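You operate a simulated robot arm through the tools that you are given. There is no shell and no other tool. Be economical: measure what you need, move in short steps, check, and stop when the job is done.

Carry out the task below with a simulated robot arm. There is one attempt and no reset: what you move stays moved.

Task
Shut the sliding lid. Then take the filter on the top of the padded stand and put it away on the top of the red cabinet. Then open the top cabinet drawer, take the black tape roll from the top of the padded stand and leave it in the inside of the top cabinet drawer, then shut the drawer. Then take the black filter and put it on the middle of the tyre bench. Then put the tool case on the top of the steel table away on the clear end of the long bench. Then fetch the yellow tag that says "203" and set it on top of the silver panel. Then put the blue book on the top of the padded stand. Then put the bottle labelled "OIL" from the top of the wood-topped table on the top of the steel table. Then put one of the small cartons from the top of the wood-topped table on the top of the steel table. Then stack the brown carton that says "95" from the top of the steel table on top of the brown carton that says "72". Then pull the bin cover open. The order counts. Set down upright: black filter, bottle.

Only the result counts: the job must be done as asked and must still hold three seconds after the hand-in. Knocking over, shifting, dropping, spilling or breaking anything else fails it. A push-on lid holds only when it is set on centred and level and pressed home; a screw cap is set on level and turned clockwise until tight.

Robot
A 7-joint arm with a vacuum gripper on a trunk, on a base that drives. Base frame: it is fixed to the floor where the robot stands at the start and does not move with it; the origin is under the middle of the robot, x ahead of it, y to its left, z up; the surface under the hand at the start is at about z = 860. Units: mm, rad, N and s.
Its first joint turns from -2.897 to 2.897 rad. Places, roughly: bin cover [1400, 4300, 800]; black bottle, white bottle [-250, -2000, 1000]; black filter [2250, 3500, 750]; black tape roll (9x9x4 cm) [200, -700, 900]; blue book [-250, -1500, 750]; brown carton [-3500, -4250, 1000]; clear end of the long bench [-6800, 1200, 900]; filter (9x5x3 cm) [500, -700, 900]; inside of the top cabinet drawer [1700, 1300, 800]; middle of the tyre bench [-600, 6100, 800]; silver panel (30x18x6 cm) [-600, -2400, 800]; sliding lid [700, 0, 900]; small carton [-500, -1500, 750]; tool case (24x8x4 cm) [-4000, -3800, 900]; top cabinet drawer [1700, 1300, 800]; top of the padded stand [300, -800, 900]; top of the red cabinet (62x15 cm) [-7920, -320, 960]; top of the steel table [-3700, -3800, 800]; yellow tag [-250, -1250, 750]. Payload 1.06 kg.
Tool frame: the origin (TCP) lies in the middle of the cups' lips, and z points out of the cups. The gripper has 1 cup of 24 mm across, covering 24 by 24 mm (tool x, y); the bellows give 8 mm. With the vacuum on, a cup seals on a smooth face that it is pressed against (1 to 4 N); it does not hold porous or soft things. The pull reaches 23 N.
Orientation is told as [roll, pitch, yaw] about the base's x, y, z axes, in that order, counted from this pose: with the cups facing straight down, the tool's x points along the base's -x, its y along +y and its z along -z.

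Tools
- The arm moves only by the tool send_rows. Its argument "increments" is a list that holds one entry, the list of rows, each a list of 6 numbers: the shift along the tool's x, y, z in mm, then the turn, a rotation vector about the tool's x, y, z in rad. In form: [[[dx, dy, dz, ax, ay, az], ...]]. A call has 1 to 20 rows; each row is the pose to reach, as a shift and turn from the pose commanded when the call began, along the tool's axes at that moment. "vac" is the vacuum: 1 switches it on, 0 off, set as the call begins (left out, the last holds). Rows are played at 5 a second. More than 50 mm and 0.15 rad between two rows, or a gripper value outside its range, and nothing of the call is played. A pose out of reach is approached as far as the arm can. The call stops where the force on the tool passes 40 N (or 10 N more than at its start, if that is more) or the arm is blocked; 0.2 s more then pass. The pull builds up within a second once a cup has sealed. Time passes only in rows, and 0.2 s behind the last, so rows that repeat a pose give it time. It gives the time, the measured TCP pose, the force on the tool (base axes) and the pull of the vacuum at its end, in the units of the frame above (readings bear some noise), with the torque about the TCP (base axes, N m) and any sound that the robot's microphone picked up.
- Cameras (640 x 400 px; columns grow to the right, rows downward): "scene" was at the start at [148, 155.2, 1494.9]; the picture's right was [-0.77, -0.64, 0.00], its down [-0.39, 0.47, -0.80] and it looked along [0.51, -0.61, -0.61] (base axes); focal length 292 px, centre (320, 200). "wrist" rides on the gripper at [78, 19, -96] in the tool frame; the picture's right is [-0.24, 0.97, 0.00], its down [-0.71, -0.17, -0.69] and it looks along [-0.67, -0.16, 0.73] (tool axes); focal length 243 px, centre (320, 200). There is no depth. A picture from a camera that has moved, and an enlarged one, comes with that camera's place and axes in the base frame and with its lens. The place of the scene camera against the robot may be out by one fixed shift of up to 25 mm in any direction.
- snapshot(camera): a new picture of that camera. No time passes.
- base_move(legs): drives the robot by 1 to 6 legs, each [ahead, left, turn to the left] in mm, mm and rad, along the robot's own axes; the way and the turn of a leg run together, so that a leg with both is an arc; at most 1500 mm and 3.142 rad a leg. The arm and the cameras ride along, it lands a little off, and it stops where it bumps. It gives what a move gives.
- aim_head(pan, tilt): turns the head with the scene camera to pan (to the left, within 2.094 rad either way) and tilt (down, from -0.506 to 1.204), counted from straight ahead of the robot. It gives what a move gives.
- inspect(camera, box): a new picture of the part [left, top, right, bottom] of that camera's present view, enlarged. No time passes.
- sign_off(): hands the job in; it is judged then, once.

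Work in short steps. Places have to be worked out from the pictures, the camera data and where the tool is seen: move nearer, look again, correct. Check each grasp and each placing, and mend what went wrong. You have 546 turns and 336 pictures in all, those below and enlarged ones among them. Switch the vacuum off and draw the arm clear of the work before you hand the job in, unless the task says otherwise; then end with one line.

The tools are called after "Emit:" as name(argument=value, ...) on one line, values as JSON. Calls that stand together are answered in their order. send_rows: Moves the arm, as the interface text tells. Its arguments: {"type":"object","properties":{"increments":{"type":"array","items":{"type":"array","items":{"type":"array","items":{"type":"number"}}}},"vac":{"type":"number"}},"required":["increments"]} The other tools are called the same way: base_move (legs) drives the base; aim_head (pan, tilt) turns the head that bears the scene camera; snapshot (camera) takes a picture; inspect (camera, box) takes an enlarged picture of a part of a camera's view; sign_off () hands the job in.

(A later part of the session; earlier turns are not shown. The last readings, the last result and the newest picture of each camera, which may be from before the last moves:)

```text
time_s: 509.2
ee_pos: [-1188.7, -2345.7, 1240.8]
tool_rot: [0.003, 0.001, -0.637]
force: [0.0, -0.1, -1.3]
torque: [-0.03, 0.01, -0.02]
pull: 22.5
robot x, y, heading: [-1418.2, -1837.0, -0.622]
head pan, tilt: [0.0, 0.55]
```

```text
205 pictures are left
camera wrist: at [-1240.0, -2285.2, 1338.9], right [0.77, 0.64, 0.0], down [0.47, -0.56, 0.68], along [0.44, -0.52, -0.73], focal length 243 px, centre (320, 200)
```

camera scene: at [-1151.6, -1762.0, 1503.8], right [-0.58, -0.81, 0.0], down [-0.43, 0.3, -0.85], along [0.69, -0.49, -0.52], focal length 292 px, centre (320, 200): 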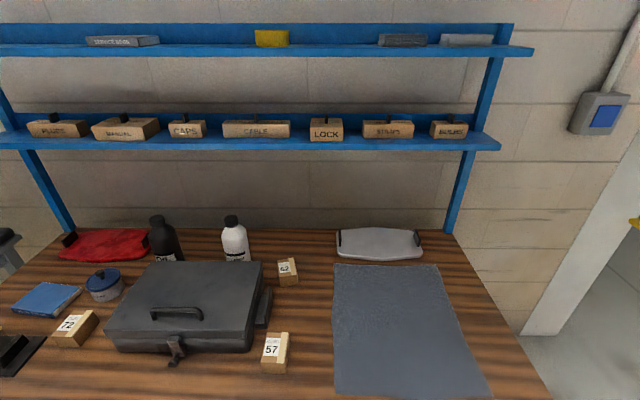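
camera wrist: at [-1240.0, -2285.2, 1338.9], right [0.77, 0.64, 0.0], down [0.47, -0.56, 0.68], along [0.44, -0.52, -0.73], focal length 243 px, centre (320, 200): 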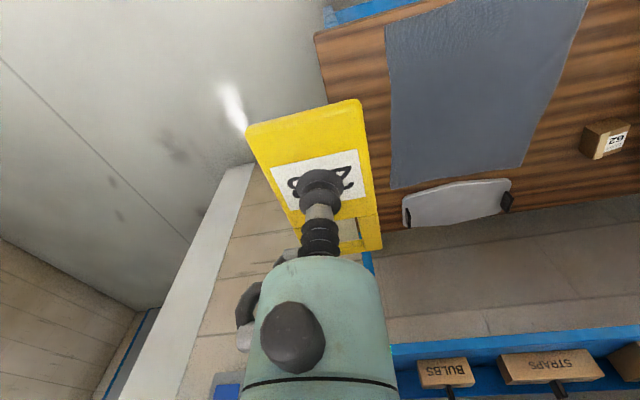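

Both cameras agree: the panel is at (-624,-2398). I first lower the tool in front of the shelf, to z ≈ 930, before moving under it.

Emit:
send_rows(increments=[[[-22, 22, 31, 0, 0, 0], [-43, 44, 62, 0, 0, 0], [-65, 66, 93, 0, 0, 0], [-87, 88, 124, 0, 0, 0], [-108, 110, 155, 0, 0, 0], [-130, 132, 186, 0, 0, 0], [-152, 154, 217, 0, 0, 0], [-174, 176, 248, 0, 0, 0], [-195, 198, 279, 0, 0, 0], [-217, 220, 310, 0, 0, 0]]])

Emit:
snapshot(camera="scene")

```text
time_s: 511.4
ee_pos: [-882.3, -2295.7, 931.7]
tool_rot: [0.002, 0.002, -0.636]
force: [0.1, 0.0, 0.7]
torque: [0.0, 0.0, -0.04]
pull: 22.8
robot x, y, heading: [-1419.1, -1834.7, -0.623]
head pan, tilt: [0.0, 0.55]
```

```text
204 pictures are left
camera scene: at [-1152.1, -1762.0, 1503.9], right [-0.58, -0.81, 0.0], down [-0.42, 0.3, -0.85], along [0.69, -0.5, -0.52], focal length 292 px, centre (320, 200)
```

scene: 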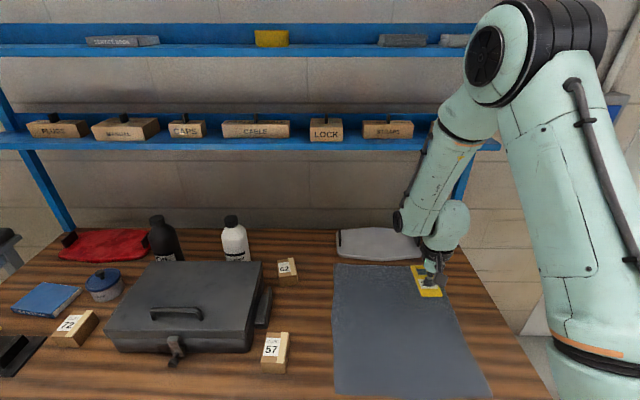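

I move forward over the panel, keeping z ≈ 930.

Emit:
send_rows(increments=[[[-37, 10, 0, 0, 0, 0], [-73, 20, 0, 0, 0, 0], [-110, 30, 0, 0, 0, 0], [-146, 41, 0, 0, 0, 0], [-183, 51, 0, 0, 0, 0], [-220, 61, 0, 0, 0, 0], [-256, 71, 0, 0, 0, 0]]])

Emit:
snapshot(camera="scene")

Emit:
snapshot(camera="wrist")

```text
time_s: 513.0
ee_pos: [-636.2, -2392.1, 932.3]
tool_rot: [0.004, 0.003, -0.639]
force: [0.0, 0.5, -0.2]
torque: [0.0, -0.02, 0.01]
pull: 22.9
robot x, y, heading: [-1421.2, -1834.5, -0.612]
head pan, tilt: [0.0, 0.55]
```

```text
203 pictures are left
camera scene: at [-1152.0, -1761.8, 1503.9], right [-0.58, -0.81, 0.0], down [-0.43, 0.3, -0.85], along [0.69, -0.5, -0.52], focal length 292 px, centre (320, 200)
```

scene: 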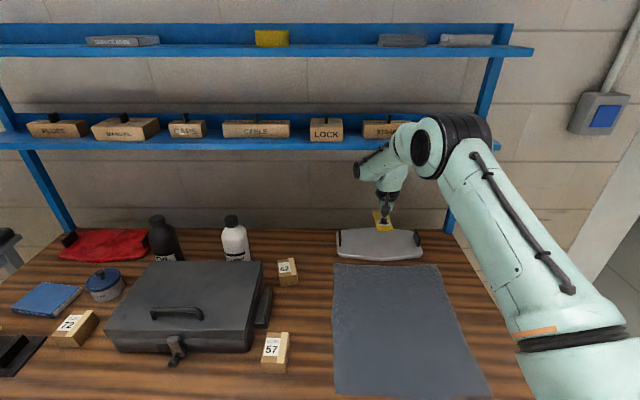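

```text
202 pictures are left
camera wrist: at [-687.2, -2331.3, 1030.7], right [0.77, 0.64, 0.0], down [0.47, -0.56, 0.68], along [0.44, -0.52, -0.73], focal length 243 px, centre (320, 200)
```

wrist: 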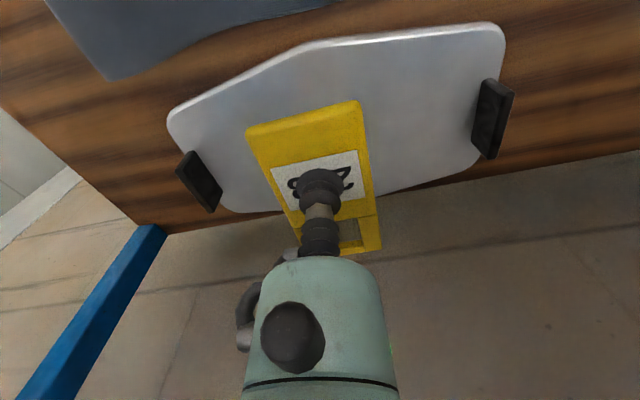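

The tag would land about 40 mm too near. I shift 22 mm forward and 15 mm left, and lower to z ≈ 880.

Emit:
send_rows(increments=[[[-11, 8, 10, 0, 0, 0], [-22, 15, 25, 0, 0, 0], [-22, 15, 50, 0, 0, 0]]])

Emit:
snapshot(camera="wrist")

Emit:
inspect(camera="scene", box=[300, 90, 520, 290])

```text
time_s: 513.8
ee_pos: [-610.0, -2393.2, 882.6]
tool_rot: [0.004, 0.001, -0.637]
force: [-0.4, 0.4, 0.1]
torque: [-0.02, -0.01, -0.04]
pull: 22.7
robot x, y, heading: [-1421.3, -1833.2, -0.623]
head pan, tilt: [0.0, 0.55]
```

```text
201 pictures are left
camera wrist: at [-661.4, -2331.9, 979.7], right [0.77, 0.64, 0.0], down [0.47, -0.56, 0.68], along [0.44, -0.52, -0.73], focal length 243 px, centre (320, 200)
```

wrist: 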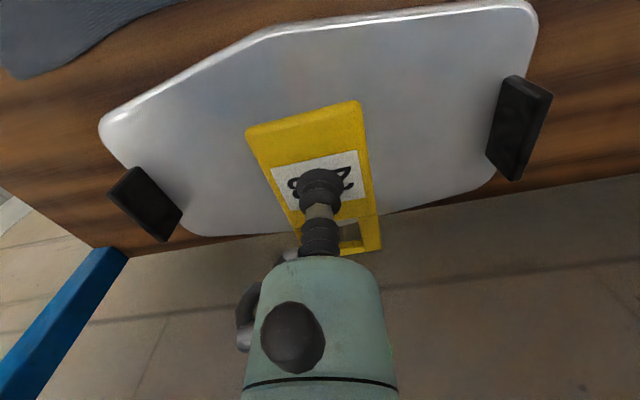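

```text
2.00 times, centred on (410, 190) of scene
camera zoom: at [-1151.8, -1761.9, 1503.8], right [-0.58, -0.81, 0.0], down [-0.43, 0.3, -0.85], along [0.69, -0.5, -0.52], focal length 584 px, centre (140, 220)
```

zoom: 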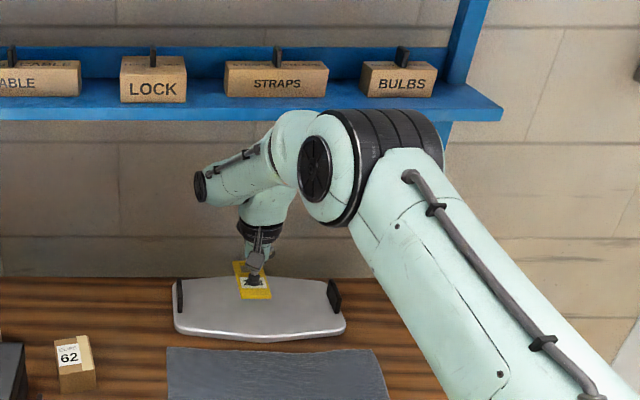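

The tag will land well inside the panel. I lower slowly.

Emit:
send_rows(increments=[[[-4, 0, 5, 0, 0, 0], [-6, 0, 10, 0, 0, 0], [-6, 0, 15, 0, 0, 0], [-6, 0, 20, 0, 0, 0], [-6, 0, 20, 0, 0, 0]]])

Emit:
inspect(camera="scene", box=[310, 150, 470, 270])

```text
time_s: 515.0
ee_pos: [-605.4, -2396.3, 861.6]
tool_rot: [0.002, 0.003, -0.637]
force: [1.0, -0.7, -0.8]
torque: [0.01, 0.03, -0.06]
pull: 22.8
robot x, y, heading: [-1425.4, -1835.7, -0.62]
head pan, tilt: [0.0, 0.55]
```

```text
3.33 times, centred on (390, 210) of scene
camera zoom: at [-1151.6, -1762.0, 1503.8], right [-0.58, -0.81, 0.0], down [-0.43, 0.3, -0.85], along [0.69, -0.49, -0.52], focal length 973 px, centre (87, 167)
```

zoom: 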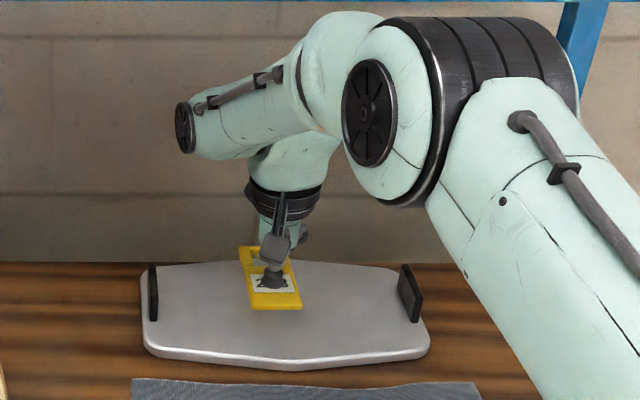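

Emit:
send_rows(increments=[[[0, 0, 4, 0, 0, 0], [0, 0, 8, 0, 0, 0], [0, 0, 12, 0, 0, 0], [0, 0, 12, 0, 0, 0]]])

```text
time_s: 516.0
ee_pos: [-604.8, -2395.9, 850.0]
tool_rot: [0.004, 0.001, -0.636]
force: [0.3, -1.1, -0.8]
torque: [-0.02, -0.02, 0.02]
pull: 22.7
robot x, y, heading: [-1419.4, -1833.8, -0.619]
head pan, tilt: [0.0, 0.55]
```

Emit:
send_rows(increments=[[[0, 0, 3, 0, 0, 0], [0, 0, 6, 0, 0, 0], [0, 0, 8, 0, 0, 0], [0, 0, 8, 0, 0, 0]]])

Emit:
inspect(camera="scene", box=[310, 150, 470, 270])

```text
time_s: 517.0
ee_pos: [-603.2, -2396.2, 841.4]
tool_rot: [0.003, 0.002, -0.638]
force: [-0.1, -0.6, -0.1]
torque: [0.02, 0.02, 0.02]
pull: 23.0
robot x, y, heading: [-1421.1, -1834.7, -0.621]
head pan, tilt: [0.0, 0.55]
```

```text
3.33 times, centred on (390, 210) of scene
camera zoom: at [-1151.6, -1762.0, 1503.8], right [-0.58, -0.81, 0.0], down [-0.43, 0.3, -0.85], along [0.69, -0.49, -0.52], focal length 973 px, centre (87, 167)
```

zoom: 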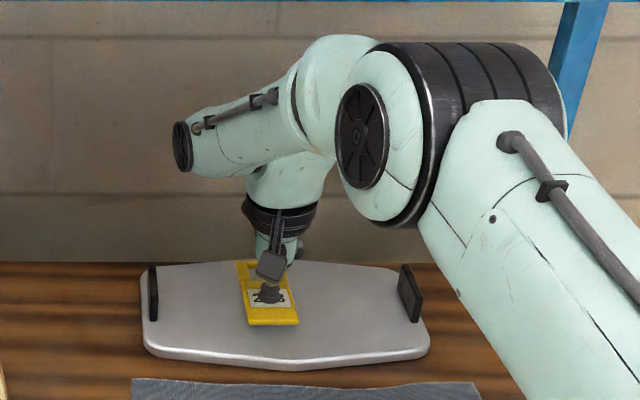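

Emit:
send_rows(increments=[[[0, 0, 2, 0, 0, 0], [0, 0, 4, 0, 0, 0], [0, 0, 6, 0, 0, 0], [0, 0, 6, 0, 0, 0]]])

```text
time_s: 518.0
ee_pos: [-604.2, -2396.4, 836.0]
tool_rot: [0.004, 0.003, -0.637]
force: [0.0, 0.1, -0.6]
torque: [0.0, -0.01, 0.03]
pull: 23.3
robot x, y, heading: [-1421.7, -1837.8, -0.619]
head pan, tilt: [0.0, 0.55]
```

Emit:
send_rows(increments=[[[0, 0, 2, 0, 0, 0], [0, 0, 4, 0, 0, 0], [0, 0, 6, 0, 0, 0], [0, 0, 6, 0, 0, 0]]])

```text
time_s: 519.0
ee_pos: [-604.6, -2395.6, 830.1]
tool_rot: [0.004, 0.002, -0.638]
force: [0.7, -0.7, -0.2]
torque: [0.0, -0.03, 0.01]
pull: 22.8
robot x, y, heading: [-1422.3, -1833.6, -0.619]
head pan, tilt: [0.0, 0.55]
```

Emit:
send_rows(increments=[[[0, 0, 2, 0, 0, 0], [0, 0, 4, 0, 0, 0], [0, 0, 6, 0, 0, 0], [0, 0, 6, 0, 0, 0]]])

Emit:
snapshot(camera="wrist")

```text
time_s: 520.0
ee_pos: [-604.2, -2396.9, 824.9]
tool_rot: [0.004, 0.0, -0.637]
force: [0.7, -0.1, 0.9]
torque: [0.03, 0.0, -0.01]
pull: 22.6
robot x, y, heading: [-1419.2, -1833.7, -0.62]
head pan, tilt: [0.0, 0.55]
```

```text
197 pictures are left
camera wrist: at [-655.6, -2335.8, 920.9], right [0.77, 0.64, 0.0], down [0.47, -0.56, 0.68], along [0.44, -0.52, -0.73], focal length 243 px, centre (320, 200)
```

wrist: 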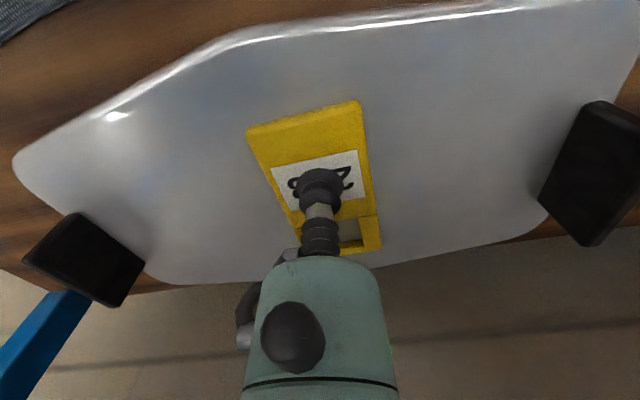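

Emit:
send_rows(increments=[[[0, 0, 2, 0, 0, 0], [0, 0, 4, 0, 0, 0], [0, 0, 4, 0, 0, 0]]])

```text
time_s: 520.8
ee_pos: [-604.4, -2397.0, 821.4]
tool_rot: [0.002, -0.002, -0.637]
force: [-0.3, -1.4, 15.1]
torque: [-0.04, 0.0, -0.04]
pull: 22.7
robot x, y, heading: [-1420.1, -1836.6, -0.621]
head pan, tilt: [0.0, 0.55]
```

Contact. I release and rise, then draw back from under the shelf.

Emit:
send_rows(increments=[[[0, 0, -3, 0, 0, 0], [0, 0, -3, 0, 0, 0], [0, 0, -3, 0, 0, 0], [0, 0, -4, 0, 0, 0], [0, 0, -6, 0, 0, 0], [0, 0, -20, 0, 0, 0], [0, 0, -50, 0, 0, 0], [0, 0, -90, 0, 0, 0], [40, -10, -105, 0, 0, 0], [80, -20, -110, 0, 0, 0], [120, -32, -110, 0, 0, 0], [160, -44, -110, 0, 0, 0], [200, -56, -120, 0, 0, 0], [240, -68, -135, 0, 0, 0], [275, -80, -160, 0, 0, 0]]], vac=0)

Emit:
snapshot(camera="scene")

Emit:
inspect(camera="wrist", box=[200, 0, 480, 260])

```text
time_s: 524.0
ee_pos: [-871.6, -2299.2, 980.8]
tool_rot: [0.002, 0.001, -0.635]
force: [-0.8, -0.1, -0.1]
torque: [0.02, 0.01, 0.03]
pull: 0.0
robot x, y, heading: [-1422.0, -1834.4, -0.619]
head pan, tilt: [0.0, 0.55]
```

```text
196 pictures are left
camera scene: at [-1151.1, -1762.2, 1503.7], right [-0.58, -0.81, 0.0], down [-0.43, 0.3, -0.85], along [0.69, -0.49, -0.52], focal length 292 px, centre (320, 200)
```

scene: 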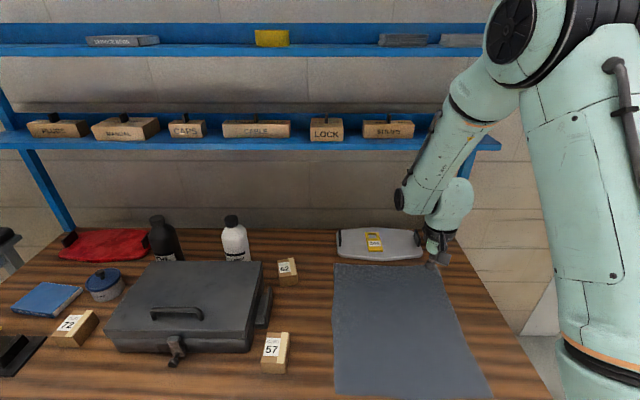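

```text
1.54 times, centred on (340, 130) of wrist
camera zoom: at [-923.7, -2238.2, 1077.6], right [0.77, 0.64, 0.0], down [0.47, -0.56, 0.68], along [0.44, -0.52, -0.73], focal length 373 px, centre (289, 308)
```

zoom: 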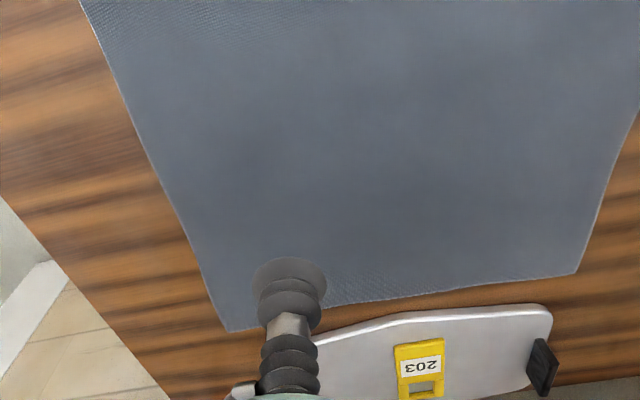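

Tag "203" lies on the silver panel. I fold the arm and drive over to the blue book at about (-236,-1455).

Emit:
send_rows(increments=[[[20, -15, -35, 0, 0, 0], [45, -38, -68, 0, 0, 0], [72, -62, -98, 0, 0, 0], [100, -86, -128, 0, 0, 0], [128, -110, -157, 0, 0, 0], [156, -134, -185, 0, 0, 0], [184, -158, -212, 0, 0, 0], [212, -182, -238, 0, 0, 0], [240, -207, -258, 0, 0, 0], [268, -231, -262, 0, 0, 0]]])

Emit:
base_move(legs=[[-215, 0, 0], [0, 1145, 0], [150, 0, 0]])

Emit:
snapshot(camera="scene")

Emit:
snapshot(camera="wrist")

```text
time_s: 526.2
ee_pos: [-1224.0, -2325.3, 1242.8]
tool_rot: [0.003, 0.001, -0.638]
force: [0.3, 0.4, 0.6]
torque: [-0.03, -0.04, 0.01]
pull: 0.1
robot x, y, heading: [-1419.0, -1838.1, -0.622]
head pan, tilt: [0.0, 0.55]
```

```text
time_s: 534.2
ee_pos: [-614.8, -1353.1, 1241.2]
tool_rot: [0.005, 0.001, -0.626]
force: [0.1, -0.1, 0.4]
torque: [0.03, -0.01, 0.02]
pull: 0.0
robot x, y, heading: [-816.4, -865.3, -0.61]
head pan, tilt: [0.0, 0.55]
```

```text
194 pictures are left
camera scene: at [-547.5, -789.5, 1503.8], right [-0.57, -0.82, 0.0], down [-0.43, 0.3, -0.85], along [0.7, -0.49, -0.52], focal length 292 px, centre (320, 200)
```

scene: 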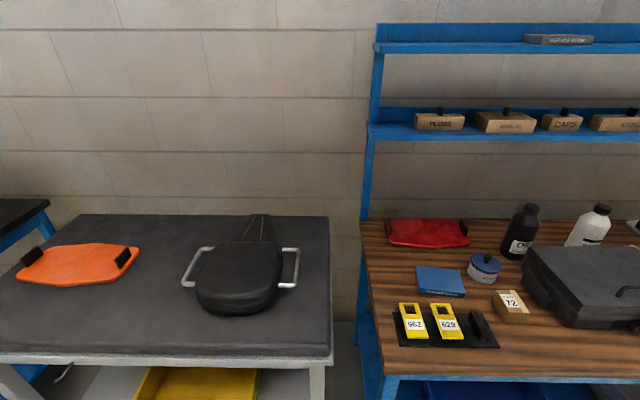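

```text
193 pictures are left
camera wrist: at [-665.9, -1292.6, 1339.0], right [0.76, 0.65, 0.0], down [0.47, -0.56, 0.68], along [0.44, -0.52, -0.73], focal length 243 px, centre (320, 200)
```

wrist: 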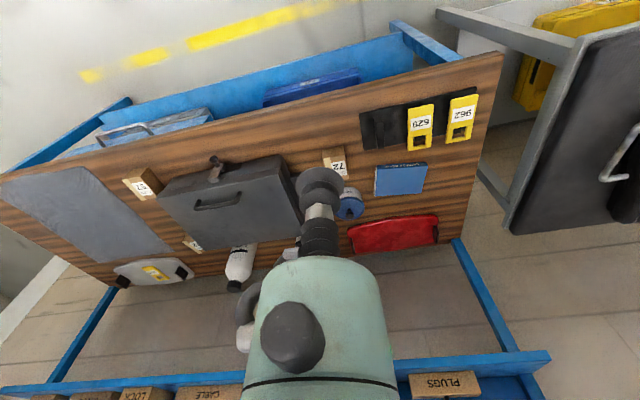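

The book is at about (-243,-1456). I move over it.

Emit:
send_rows(increments=[[[-33, 12, 20, 0, 0, 0], [-66, 24, 42, 0, 0, 0], [-99, 37, 65, 0, 0, 0], [-131, 49, 88, 0, 0, 0], [-164, 61, 112, 0, 0, 0], [-197, 73, 136, 0, 0, 0], [-230, 86, 160, 0, 0, 0], [-263, 98, 184, 0, 0, 0], [-296, 110, 208, 0, 0, 0], [-329, 122, 232, 0, 0, 0], [-362, 135, 255, 0, 0, 0]]])

Emit:
snapshot(camera="wrist")

```text
time_s: 536.6
ee_pos: [-240.0, -1456.7, 986.1]
tool_rot: [0.003, 0.001, -0.627]
force: [0.0, 0.5, 0.1]
torque: [-0.02, -0.03, 0.01]
pull: 0.1
robot x, y, heading: [-816.1, -865.4, -0.608]
head pan, tilt: [0.0, 0.55]
```

```text
192 pictures are left
camera wrist: at [-292.2, -1395.9, 1083.2], right [0.76, 0.65, 0.0], down [0.47, -0.56, 0.68], along [0.45, -0.52, -0.73], focal length 243 px, centre (320, 200)
```

wrist: 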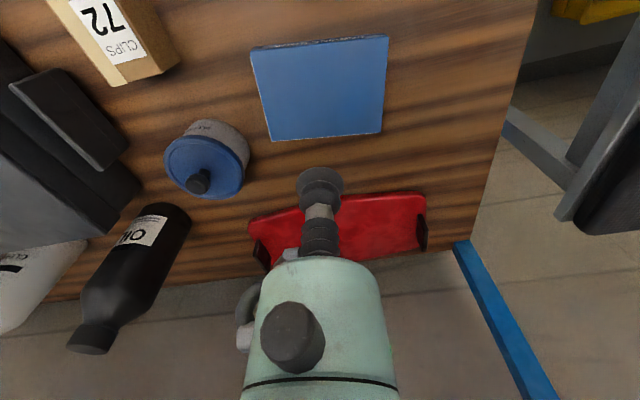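

Emit:
send_rows(increments=[[[-6, 1, 40, 0, 0, 0], [-12, 2, 80, 0, 0, 0], [-12, 2, 115, 0, 0, 0], [-12, 2, 132, 0, 0, 0]]], vac=1)

Emit:
snapshot(camera="wrist")

```text
time_s: 537.6
ee_pos: [-232.1, -1459.5, 854.3]
tool_rot: [0.002, 0.001, -0.627]
force: [-0.9, -0.1, -0.2]
torque: [-0.05, -0.02, 0.02]
pull: 0.0
robot x, y, heading: [-815.7, -864.2, -0.61]
head pan, tilt: [0.0, 0.55]
```

```text
191 pictures are left
camera wrist: at [-283.9, -1399.7, 951.6], right [0.76, 0.65, 0.0], down [0.47, -0.56, 0.68], along [0.45, -0.52, -0.73], focal length 243 px, centre (320, 200)
```

wrist: 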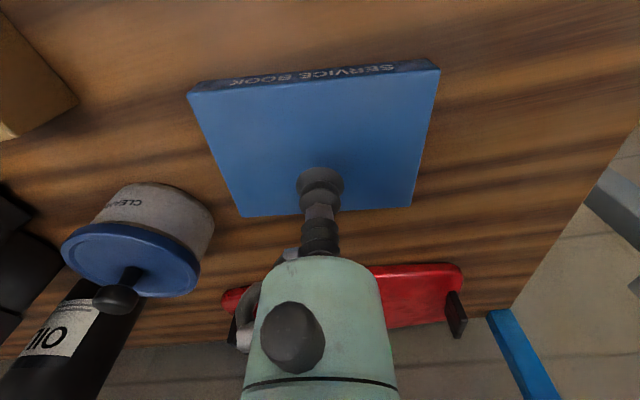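

Emit:
send_rows(increments=[[[0, 0, 5, 0, 0, 0], [0, 0, 10, 0, 0, 0], [0, 0, 15, 0, 0, 0], [0, 0, 19, 0, 0, 0], [0, 0, 19, 0, 0, 0], [0, 0, 19, 0, 0, 0]]])

```text
time_s: 539.0
ee_pos: [-231.9, -1459.8, 834.4]
tool_rot: [0.004, 0.002, -0.625]
force: [-1.1, 0.1, -0.1]
torque: [-0.03, 0.0, -0.03]
pull: 0.0
robot x, y, heading: [-819.7, -859.9, -0.611]
head pan, tilt: [0.0, 0.55]
```

Emit:
send_rows(increments=[[[0, 0, 3, 0, 0, 0], [0, 0, 6, 0, 0, 0], [0, 0, 8, 0, 0, 0], [0, 0, 8, 0, 0, 0], [0, 0, 8, 0, 0, 0]]])

```text
time_s: 540.2
ee_pos: [-231.4, -1459.4, 827.2]
tool_rot: [0.004, 0.001, -0.625]
force: [0.2, -0.1, 0.0]
torque: [-0.04, -0.02, 0.05]
pull: 0.0
robot x, y, heading: [-817.0, -866.4, -0.61]
head pan, tilt: [0.0, 0.55]
```

Emit:
send_rows(increments=[[[0, 0, 3, 0, 0, 0], [0, 0, 6, 0, 0, 0], [0, 0, 6, 0, 0, 0], [0, 0, 6, 0, 0, 0]]])

```text
time_s: 541.2
ee_pos: [-230.8, -1460.5, 821.3]
tool_rot: [0.003, 0.002, -0.627]
force: [-1.7, -0.5, 7.1]
torque: [0.0, 0.01, -0.01]
pull: 22.8
robot x, y, heading: [-814.5, -863.8, -0.614]
head pan, tilt: [0.0, 0.55]
```

The book is sealed. I lift, fold, and drive left to the padded stand.

Emit:
send_rows(increments=[[[0, 0, -8, 0, 0, 0], [0, 0, -40, 0, 0, 0], [0, 0, -85, 0, 0, 0], [0, 0, -130, 0, 0, 0], [0, 0, -175, 0, 0, 0], [0, 0, -220, 0, 0, 0], [20, -8, -262, 0, 0, 0], [48, -20, -300, 0, 0, 0], [80, -32, -335, 0, 0, 0], [112, -44, -368, 0, 0, 0], [145, -57, -395, 0, 0, 0], [182, -70, -415, 0, 0, 0], [222, -84, -425, 0, 0, 0], [262, -98, -425, 0, 0, 0], [302, -112, -425, 0, 0, 0], [342, -126, -425, 0, 0, 0]]])

Emit:
base_move(legs=[[-30, 741, 0]])

Emit:
aim_head(pan=0.0, tilt=0.65)

Emit:
snapshot(camera="scene")

Emit:
snapshot(camera="wrist")

```text
time_s: 544.6
ee_pos: [-581.8, -1361.3, 1247.7]
tool_rot: [0.002, 0.001, -0.627]
force: [-0.3, -0.8, -1.3]
torque: [0.05, 0.06, -0.02]
pull: 22.7
robot x, y, heading: [-816.4, -865.6, -0.607]
head pan, tilt: [0.0, 0.55]
```

```text
time_s: 548.6
ee_pos: [-188.2, -745.7, 1249.7]
tool_rot: [0.003, 0.001, -0.635]
force: [0.7, 0.3, -1.8]
torque: [0.02, 0.06, -0.04]
pull: 22.9
robot x, y, heading: [-420.6, -251.2, -0.617]
head pan, tilt: [0.0, 0.55]
```

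```text
time_s: 549.3
ee_pos: [-188.8, -746.8, 1248.8]
tool_rot: [0.003, 0.002, -0.633]
force: [0.3, 0.0, -1.8]
torque: [-0.02, 0.0, -0.01]
pull: 23.6
robot x, y, heading: [-417.4, -250.0, -0.615]
head pan, tilt: [0.0, 0.649]
```

```text
190 pictures are left
camera scene: at [-152.8, -173.5, 1495.1], right [-0.58, -0.82, 0.0], down [-0.49, 0.35, -0.8], along [0.65, -0.46, -0.6], focal length 292 px, centre (320, 200)
```

scene: 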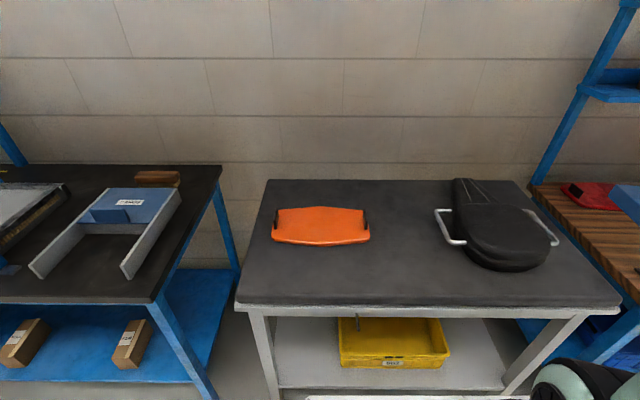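

```text
189 pictures are left
camera wrist: at [-240.1, -685.0, 1345.7], right [0.77, 0.64, 0.0], down [0.47, -0.56, 0.68], along [0.44, -0.52, -0.73], focal length 243 px, centre (320, 200)
```

wrist: 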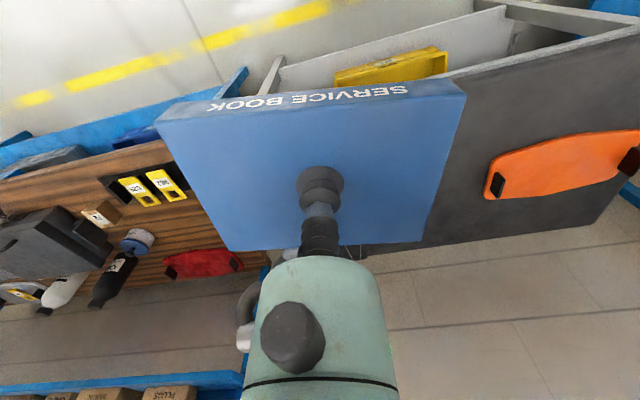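

I place the book on the stand's free middle area near (190,-655). I move over it, then down.

Emit:
send_rows(increments=[[[-28, 33, 5, 0, 0, 0], [-56, 66, 15, 0, 0, 0], [-84, 99, 25, 0, 0, 0], [-112, 132, 35, 0, 0, 0], [-139, 166, 45, 0, 0, 0], [-167, 199, 60, 0, 0, 0], [-195, 232, 75, 0, 0, 0], [-223, 265, 90, 0, 0, 0], [-251, 298, 110, 0, 0, 0], [-251, 298, 155, 0, 0, 0], [-251, 298, 200, 0, 0, 0], [-251, 298, 245, 0, 0, 0], [-251, 298, 290, 0, 0, 0]]])

Emit:
snapshot(camera="scene")

Emit:
snapshot(camera="wrist")

```text
time_s: 552.1
ee_pos: [187.9, -653.1, 959.4]
tool_rot: [0.004, 0.002, -0.635]
force: [-0.9, 0.7, -2.1]
torque: [0.01, -0.01, -0.02]
pull: 23.3
robot x, y, heading: [-420.1, -250.3, -0.616]
head pan, tilt: [0.0, 0.649]
```

```text
188 pictures are left
camera scene: at [-153.2, -173.4, 1495.1], right [-0.58, -0.82, 0.0], down [-0.49, 0.35, -0.8], along [0.65, -0.46, -0.6], focal length 292 px, centre (320, 200)
```

scene: 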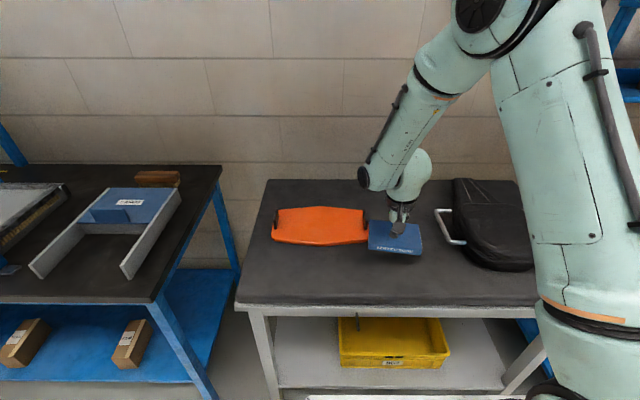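

```text
187 pictures are left
camera wrist: at [136.5, -593.4, 1056.9], right [0.77, 0.64, 0.0], down [0.47, -0.56, 0.68], along [0.44, -0.52, -0.73], focal length 243 px, centre (320, 200)
```

wrist: 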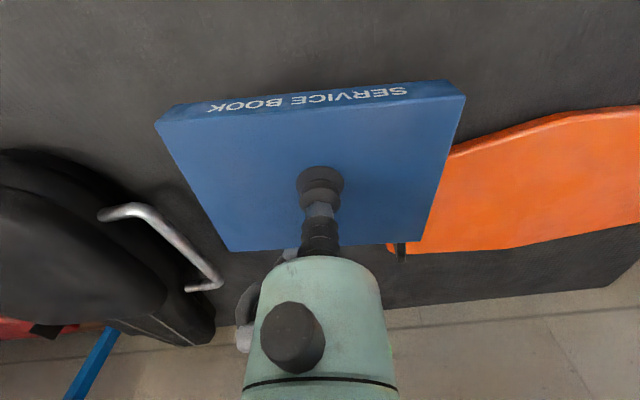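

Clear, but I nudge 15 mm nearer the edge and 10 mm right for margin from the orange plate, then lower.

Emit:
send_rows(increments=[[[8, -5, 20, 0, 0, 0], [15, -10, 40, 0, 0, 0], [15, -10, 60, 0, 0, 0]]])

Emit:
snapshot(camera="wrist")

```text
time_s: 552.9
ee_pos: [171.1, -652.1, 897.3]
tool_rot: [0.003, 0.003, -0.634]
force: [-0.9, -0.5, -2.0]
torque: [0.0, 0.02, 0.02]
pull: 22.8
robot x, y, heading: [-422.9, -250.9, -0.613]
head pan, tilt: [0.0, 0.649]
```

```text
186 pictures are left
camera wrist: at [119.4, -591.6, 995.9], right [0.77, 0.64, 0.0], down [0.47, -0.56, 0.68], along [0.44, -0.52, -0.73], focal length 243 px, centre (320, 200)
```

wrist: 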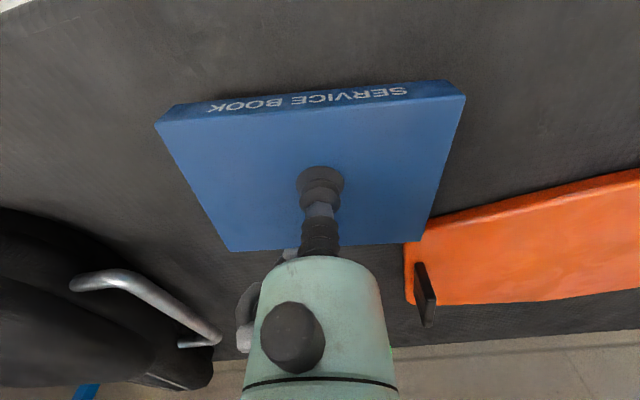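

Emit:
send_rows(increments=[[[0, 0, 4, 0, 0, 0], [0, 0, 8, 0, 0, 0], [0, 0, 12, 0, 0, 0], [0, 0, 12, 0, 0, 0]]])

```text
time_s: 553.9
ee_pos: [172.6, -653.0, 885.9]
tool_rot: [0.003, 0.003, -0.632]
force: [-1.1, -0.4, -1.6]
torque: [0.0, 0.0, 0.02]
pull: 23.2
robot x, y, heading: [-422.0, -249.0, -0.617]
head pan, tilt: [0.0, 0.649]
```

Emit:
send_rows(increments=[[[0, 0, 3, 0, 0, 0], [0, 0, 6, 0, 0, 0], [0, 0, 8, 0, 0, 0], [0, 0, 8, 0, 0, 0]]])

```text
time_s: 554.9
ee_pos: [172.1, -651.9, 879.4]
tool_rot: [0.002, 0.002, -0.633]
force: [-4.6, -0.1, 12.4]
torque: [-0.02, -0.01, -0.05]
pull: 23.0
robot x, y, heading: [-420.9, -249.6, -0.617]
head pan, tilt: [0.0, 0.649]
```

Contact. I release, lift and fold.

Emit:
send_rows(increments=[[[0, 0, -2, 0, 0, 0], [0, 0, -2, 0, 0, 0], [0, 0, -3, 0, 0, 0], [0, 0, -4, 0, 0, 0], [0, 0, -8, 0, 0, 0], [0, 0, -25, 0, 0, 0], [0, 0, -65, 0, 0, 0], [0, 0, -110, 0, 0, 0], [0, 0, -155, 0, 0, 0], [0, 0, -200, 0, 0, 0], [10, -15, -245, 0, 0, 0], [30, -40, -280, 0, 0, 0], [55, -70, -310, 0, 0, 0], [80, -100, -335, 0, 0, 0], [108, -130, -355, 0, 0, 0], [136, -162, -365, 0, 0, 0], [164, -195, -370, 0, 0, 0], [192, -228, -370, 0, 0, 0], [220, -260, -370, 0, 0, 0], [238, -290, -370, 0, 0, 0]]], vac=0)

Emit:
snapshot(camera="scene")

```text
time_s: 559.1
ee_pos: [-194.0, -745.0, 1249.1]
tool_rot: [0.002, 0.001, -0.633]
force: [0.0, -0.1, -0.4]
torque: [0.0, -0.01, 0.0]
pull: 0.1
robot x, y, heading: [-422.7, -250.4, -0.616]
head pan, tilt: [0.0, 0.649]
```

```text
185 pictures are left
camera scene: at [-152.6, -173.4, 1495.0], right [-0.58, -0.82, 0.0], down [-0.49, 0.35, -0.8], along [0.65, -0.46, -0.6], focal length 292 px, centre (320, 200)
```

scene: 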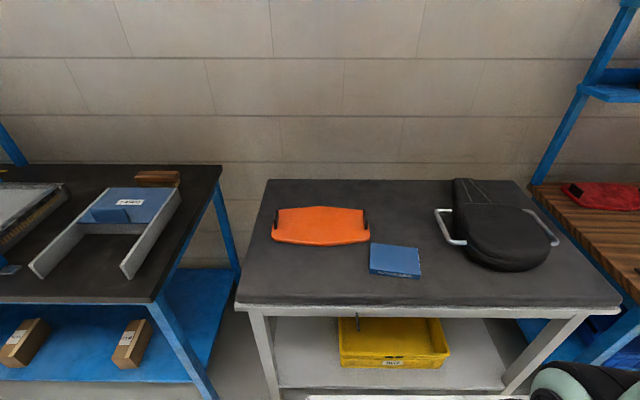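

The book lies on the padded stand. Next the black "Oil" bottle: its cap triangulates to about (-273,-1809,990), just in front of the shelf. I drive there.

Emit:
base_move(legs=[[0, -1187, 0], [40, 0, 0]])

Emit:
aim_head(pan=-0.1, tilt=0.45)

Emit:
snapshot(camera="scene")

Emit:
snapshot(camera="wrist")

```text
time_s: 565.6
ee_pos: [-857.2, -1746.2, 1247.8]
tool_rot: [0.002, 0.003, -0.638]
force: [0.3, 0.0, 0.3]
torque: [-0.01, 0.02, 0.01]
pull: 0.0
robot x, y, heading: [-1078.3, -1249.9, -0.617]
head pan, tilt: [0.0, 0.649]
```

```text
time_s: 566.4
ee_pos: [-857.9, -1745.4, 1248.3]
tool_rot: [0.004, 0.002, -0.638]
force: [-0.4, 0.2, 0.4]
torque: [-0.02, 0.03, 0.01]
pull: 0.2
robot x, y, heading: [-1080.1, -1248.2, -0.621]
head pan, tilt: [-0.099, 0.45]
```

```text
184 pictures are left
camera scene: at [-816.6, -1184.3, 1512.8], right [-0.66, -0.75, 0.0], down [-0.33, 0.29, -0.9], along [0.68, -0.59, -0.44], focal length 292 px, centre (320, 200)
```

scene: 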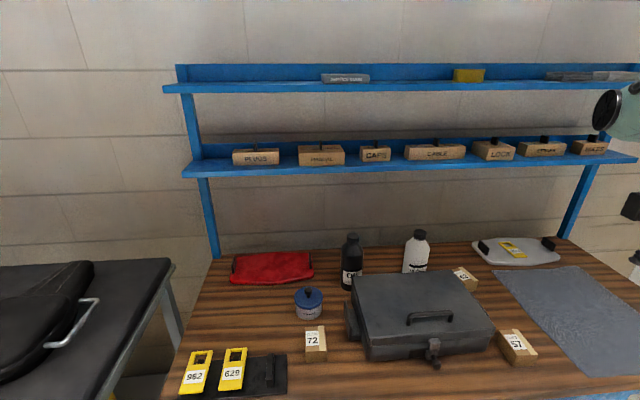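

```text
183 pictures are left
camera wrist: at [-908.6, -1685.0, 1345.8], right [0.77, 0.64, 0.0], down [0.47, -0.56, 0.68], along [0.44, -0.52, -0.73], focal length 243 px, centre (320, 200)
```

wrist: 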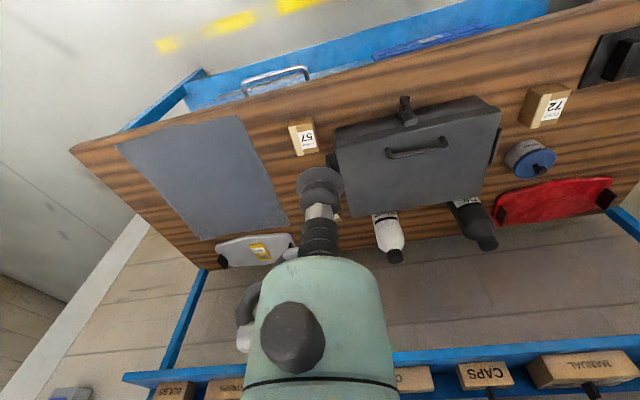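

I drive 35 mm in, then bring the tool to z ≈ 1010, 150 mm short of the bottle.

Emit:
base_move(legs=[[35, 0, 0]])

Emit:
send_rows(increments=[[[-26, 26, 20, 0, 0, 0], [-52, 51, 40, 0, 0, 0], [-79, 77, 60, 0, 0, 0], [-105, 102, 80, 0, 0, 0], [-131, 128, 100, 0, 0, 0], [-158, 153, 120, 0, 0, 0], [-184, 179, 140, 0, 0, 0], [-210, 204, 160, 0, 0, 0], [-236, 230, 180, 0, 0, 0], [-262, 255, 200, 0, 0, 0], [-289, 281, 220, 0, 0, 0], [-315, 306, 238, 0, 0, 0]]])

Emit:
snapshot(camera="scene")

Emit:
snapshot(camera="wrist")

```text
time_s: 567.2
ee_pos: [-827.8, -1766.9, 1248.5]
tool_rot: [0.003, 0.001, -0.64]
force: [1.0, 0.4, -0.1]
torque: [0.02, 0.0, -0.02]
pull: 0.0
robot x, y, heading: [-1056.8, -1270.5, -0.623]
head pan, tilt: [-0.099, 0.45]
```

```text
time_s: 569.8
ee_pos: [-393.2, -1707.9, 1010.5]
tool_rot: [0.005, 0.002, -0.64]
force: [-0.4, 0.0, 0.5]
torque: [0.02, -0.01, 0.01]
pull: 0.1
robot x, y, heading: [-1056.9, -1267.0, -0.616]
head pan, tilt: [-0.099, 0.45]
```

```text
182 pictures are left
camera scene: at [-788.9, -1204.5, 1512.9], right [-0.66, -0.75, 0.0], down [-0.33, 0.29, -0.9], along [0.68, -0.59, -0.44], focal length 292 px, centre (320, 200)
```

scene: 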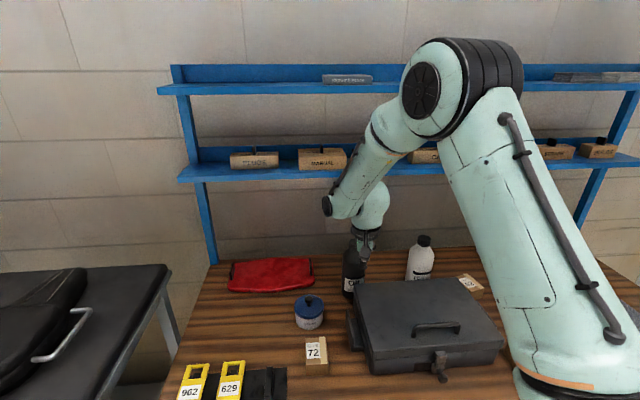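

```text
181 pictures are left
camera wrist: at [-444.8, -1647.2, 1108.3], right [0.77, 0.64, 0.0], down [0.47, -0.56, 0.68], along [0.44, -0.52, -0.73], focal length 243 px, centre (320, 200)
```

wrist: 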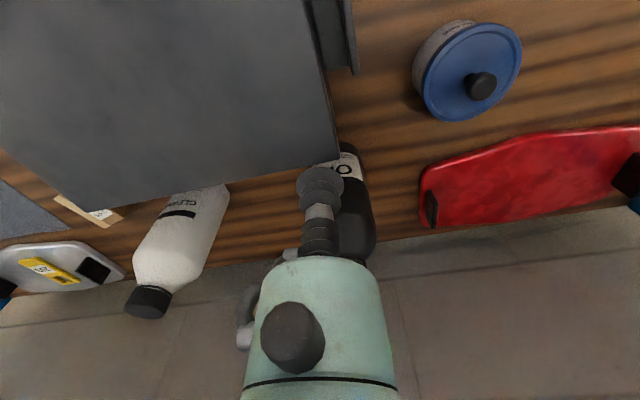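

The cap is hidden behind the tool in the wrist view. I shift 80 mm to the right to see it beside the tool and locate it precisely.

Emit:
send_rows(increments=[[[0, -40, 0, 0, 0, 0], [0, -80, 0, 0, 0, 0], [0, -80, 0, 0, 0, 0]]])

Emit:
inspect(camera="wrist", box=[300, 100, 560, 340])

Emit:
inspect(camera="scene", box=[300, 190, 460, 310])

```text
time_s: 570.6
ee_pos: [-440.2, -1770.9, 1008.3]
tool_rot: [0.005, 0.0, -0.639]
force: [0.4, -0.7, -0.2]
torque: [-0.02, 0.0, 0.02]
pull: 0.0
robot x, y, heading: [-1059.3, -1270.0, -0.619]
head pan, tilt: [-0.099, 0.45]
```

```text
1.67 times, centred on (430, 220) of wrist
camera zoom: at [-492.6, -1710.9, 1105.9], right [0.77, 0.64, 0.0], down [0.47, -0.56, 0.68], along [0.44, -0.52, -0.73], focal length 404 px, centre (137, 167)
```

zoom: 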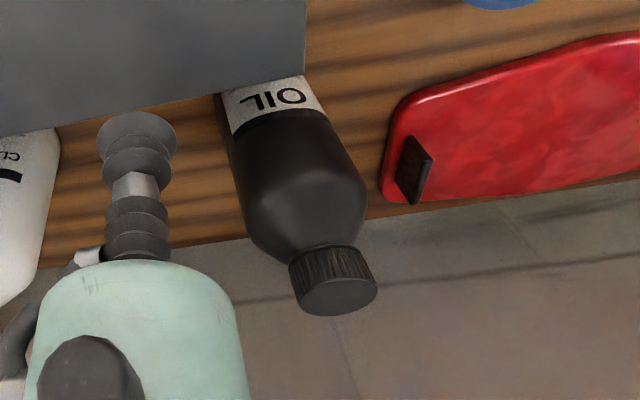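

```text
3.33 times, centred on (380, 250) of scene
camera zoom: at [-788.4, -1204.4, 1512.9], right [-0.66, -0.75, 0.0], down [-0.33, 0.29, -0.9], along [0.68, -0.59, -0.44], focal length 973 px, centre (120, 33)
```

zoom: 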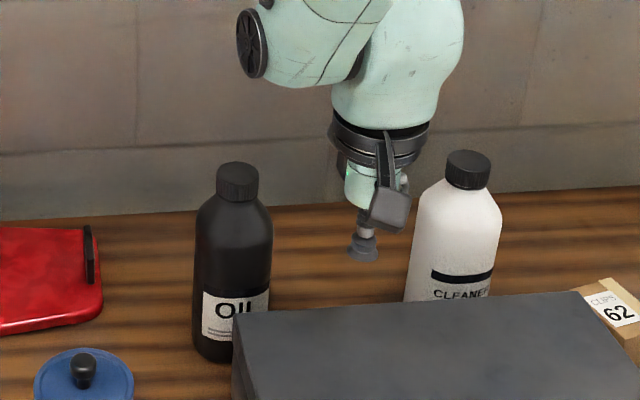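

The cap is at (-278,-1793,991), ~43 mm wide. I approach over it at z ≈ 1008.

Emit:
send_rows(increments=[[[-35, 20, -2, 0, 0, 0], [-72, 40, -2, 0, 0, 0], [-108, 60, -2, 0, 0, 0], [-130, 72, -2, 0, 0, 0], [-143, 79, -2, 0, 0, 0], [-143, 79, -2, 0, 0, 0]]], vac=1)

Emit:
inspect(camera="scene", box=[280, 130, 440, 290])

Emit:
snapshot(camera="wrist")

```text
time_s: 572.0
ee_pos: [-279.5, -1793.1, 1011.1]
tool_rot: [0.004, 0.002, -0.637]
force: [-0.6, 0.1, -0.4]
torque: [0.0, 0.0, -0.01]
pull: 0.1
robot x, y, heading: [-1058.8, -1269.5, -0.626]
head pan, tilt: [-0.099, 0.45]
```

```text
2.50 times, centred on (360, 210) of scene
camera zoom: at [-788.4, -1204.4, 1512.9], right [-0.66, -0.75, 0.0], down [-0.33, 0.29, -0.9], along [0.68, -0.59, -0.44], focal length 730 px, centre (220, 175)
```

zoom: 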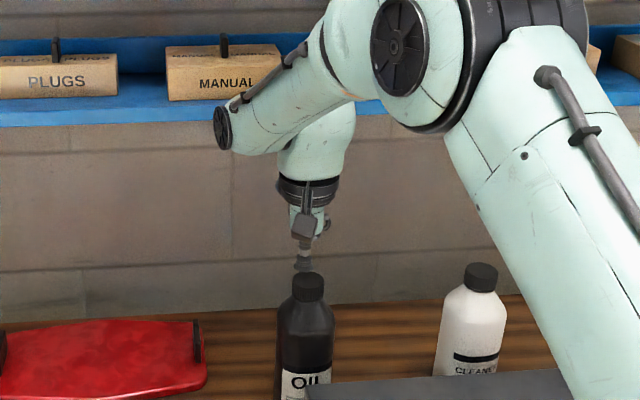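

```text
177 pictures are left
camera wrist: at [-331.2, -1732.3, 1109.1], right [0.77, 0.64, 0.0], down [0.47, -0.56, 0.68], along [0.44, -0.52, -0.73], focal length 243 px, centre (320, 200)
```

wrist: 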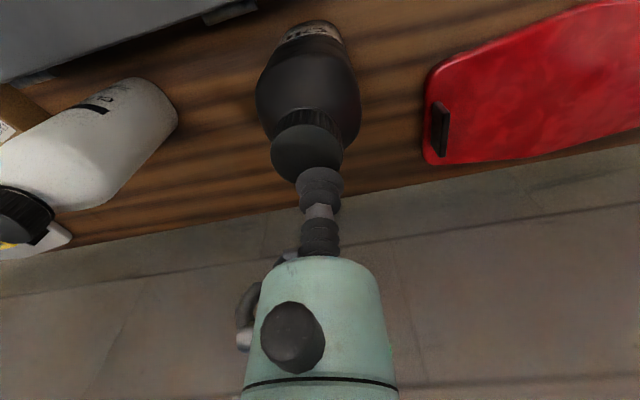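

The cap's centre is ~10 mm off to the left/near. I correct by (+7,-6) and lower.

Emit:
send_rows(increments=[[[4, -3, 2, 0, 0, 0], [7, -6, 5, 0, 0, 0], [7, -6, 9, 0, 0, 0], [7, -6, 13, 0, 0, 0], [7, -6, 17, 0, 0, 0], [7, -6, 17, 0, 0, 0], [7, -6, 17, 0, 0, 0]]])

Emit:
snapshot(camera="wrist")

```text
time_s: 573.6
ee_pos: [-288.9, -1793.3, 995.5]
tool_rot: [0.004, 0.001, -0.64]
force: [1.4, -4.4, 16.7]
torque: [-0.11, -0.03, -0.01]
pull: 22.9
robot x, y, heading: [-1052.7, -1269.2, -0.619]
head pan, tilt: [-0.099, 0.45]
```

```text
176 pictures are left
camera wrist: at [-340.3, -1732.4, 1093.6], right [0.77, 0.64, 0.0], down [0.47, -0.56, 0.68], along [0.44, -0.52, -0.73], focal length 243 px, centre (320, 200)
```

wrist: 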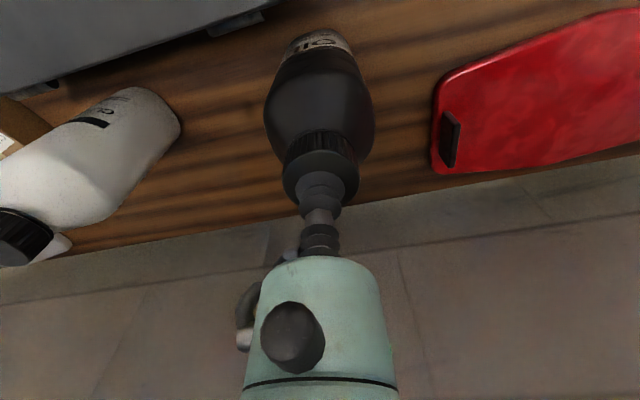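

Sealed on the cap. I lift 20 mm, move aside-left and toward me to clear the shelf and the case's corner, then raise.

Emit:
send_rows(increments=[[[0, 0, -5, 0, 0, 0], [0, 0, -12, 0, 0, 0], [0, 0, -22, 0, 0, 0], [0, 0, -22, 0, 0, 0]]])

Emit:
inspect(camera="scene", box=[280, 130, 440, 290])

```text
time_s: 574.6
ee_pos: [-289.7, -1793.1, 1016.5]
tool_rot: [0.004, 0.001, -0.638]
force: [-0.7, 0.4, -5.1]
torque: [-0.01, -0.03, 0.02]
pull: 22.4
robot x, y, heading: [-1054.7, -1265.1, -0.62]
head pan, tilt: [-0.099, 0.45]
```

```text
2.50 times, centred on (360, 210) of scene
camera zoom: at [-788.2, -1204.5, 1512.8], right [-0.66, -0.75, 0.0], down [-0.33, 0.29, -0.9], along [0.68, -0.59, -0.44], focal length 730 px, centre (220, 175)
```

zoom: 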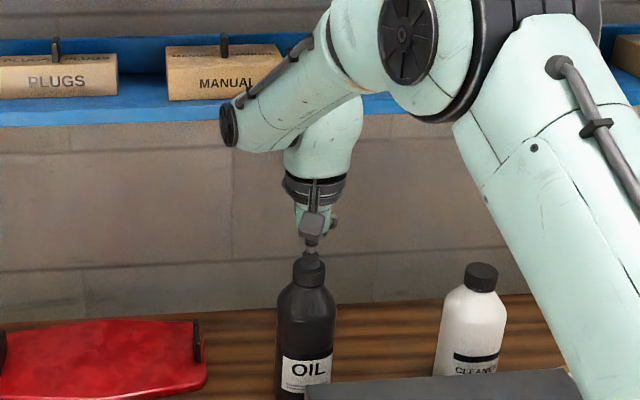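

Emit:
send_rows(increments=[[[12, 18, -2, 0, 0, 0], [26, 36, -4, 0, 0, 0], [48, 50, -6, 0, 0, 0], [75, 52, -10, 0, 0, 0], [85, 52, -45, 0, 0, 0], [90, 52, -85, 0, 0, 0], [95, 50, -125, 0, 0, 0], [110, 45, -165, 0, 0, 0], [135, 35, -200, 0, 0, 0], [165, 15, -225, 0, 0, 0], [195, -10, -240, 0, 0, 0], [225, -40, -245, 0, 0, 0], [255, -75, -245, 0, 0, 0], [285, -110, -245, 0, 0, 0], [315, -145, -245, 0, 0, 0], [345, -180, -245, 0, 0, 0], [375, -215, -245, 0, 0, 0], [405, -250, -245, 0, 0, 0], [435, -285, -245, 0, 0, 0]]])

Emit:
snapshot(camera="scene")

Emit:
snapshot(camera="wrist")

```text
time_s: 578.6
ee_pos: [-806.4, -1763.0, 1262.9]
tool_rot: [0.005, 0.002, -0.637]
force: [1.0, -0.6, -4.1]
torque: [0.01, -0.01, 0.0]
pull: 23.3
robot x, y, heading: [-1052.9, -1268.1, -0.626]
head pan, tilt: [-0.099, 0.45]
```

```text
174 pictures are left
camera scene: at [-788.0, -1204.4, 1512.8], right [-0.66, -0.75, 0.0], down [-0.33, 0.29, -0.9], along [0.68, -0.59, -0.44], focal length 292 px, centre (320, 200)
```

scene: 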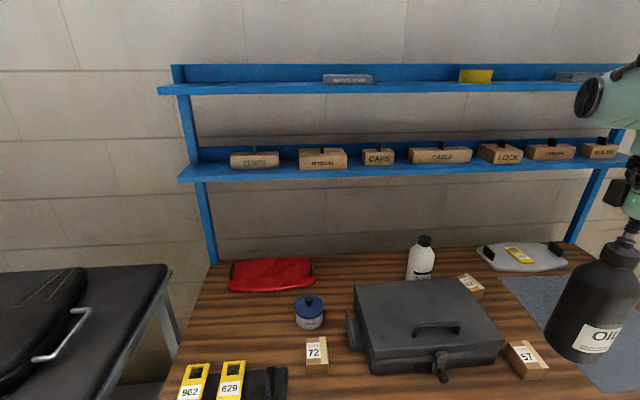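

```text
173 pictures are left
camera wrist: at [-857.0, -1702.4, 1359.4], right [0.77, 0.64, 0.0], down [0.47, -0.56, 0.68], along [0.44, -0.52, -0.73], focal length 243 px, centre (320, 200)
```

wrist: 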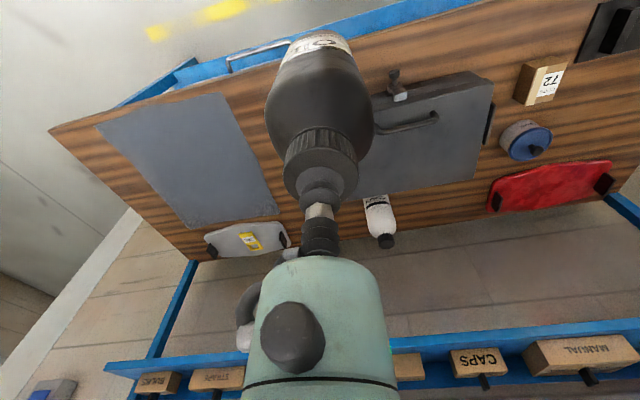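

The Oil bottle hangs securely (≈0.45 kg). I back off, turn and drive to the steel table.

Emit:
base_move(legs=[[-250, 0, 0], [0, 0, -1.57], [1240, -284, 0], [1240, -284, 0]])

Emit:
aim_head(pan=0.1, tilt=0.55)

Emit:
snapshot(camera="scene")

```text
time_s: 596.3
ee_pos: [-3664.1, -3034.7, 1262.6]
tool_rot: [0.003, 0.002, -2.202]
force: [-1.4, -0.2, -4.9]
torque: [-0.01, 0.01, 0.01]
pull: 22.3
robot x, y, heading: [-3171.6, -2784.4, -2.185]
head pan, tilt: [-0.099, 0.45]
```

```text
time_s: 597.0
ee_pos: [-3664.2, -3036.5, 1262.3]
tool_rot: [0.003, 0.002, -2.198]
force: [-0.1, 1.1, -5.4]
torque: [-0.03, 0.01, 0.05]
pull: 23.2
robot x, y, heading: [-3171.8, -2781.0, -2.178]
head pan, tilt: [0.099, 0.55]
```

```text
172 pictures are left
camera scene: at [-3108.9, -3051.8, 1503.8], right [-0.87, 0.49, 0.0], down [0.26, 0.46, -0.85], along [-0.42, -0.74, -0.52], focal length 292 px, centre (320, 200)
```

scene: 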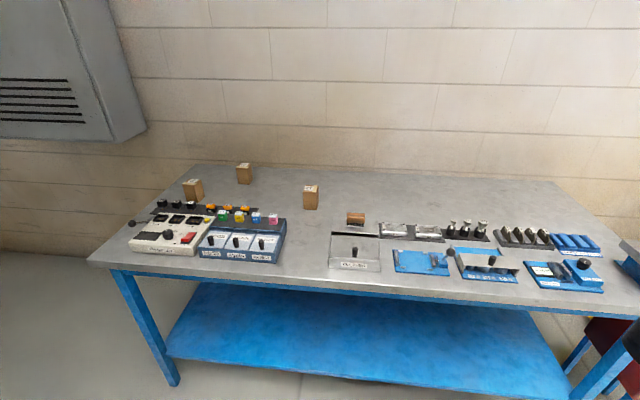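

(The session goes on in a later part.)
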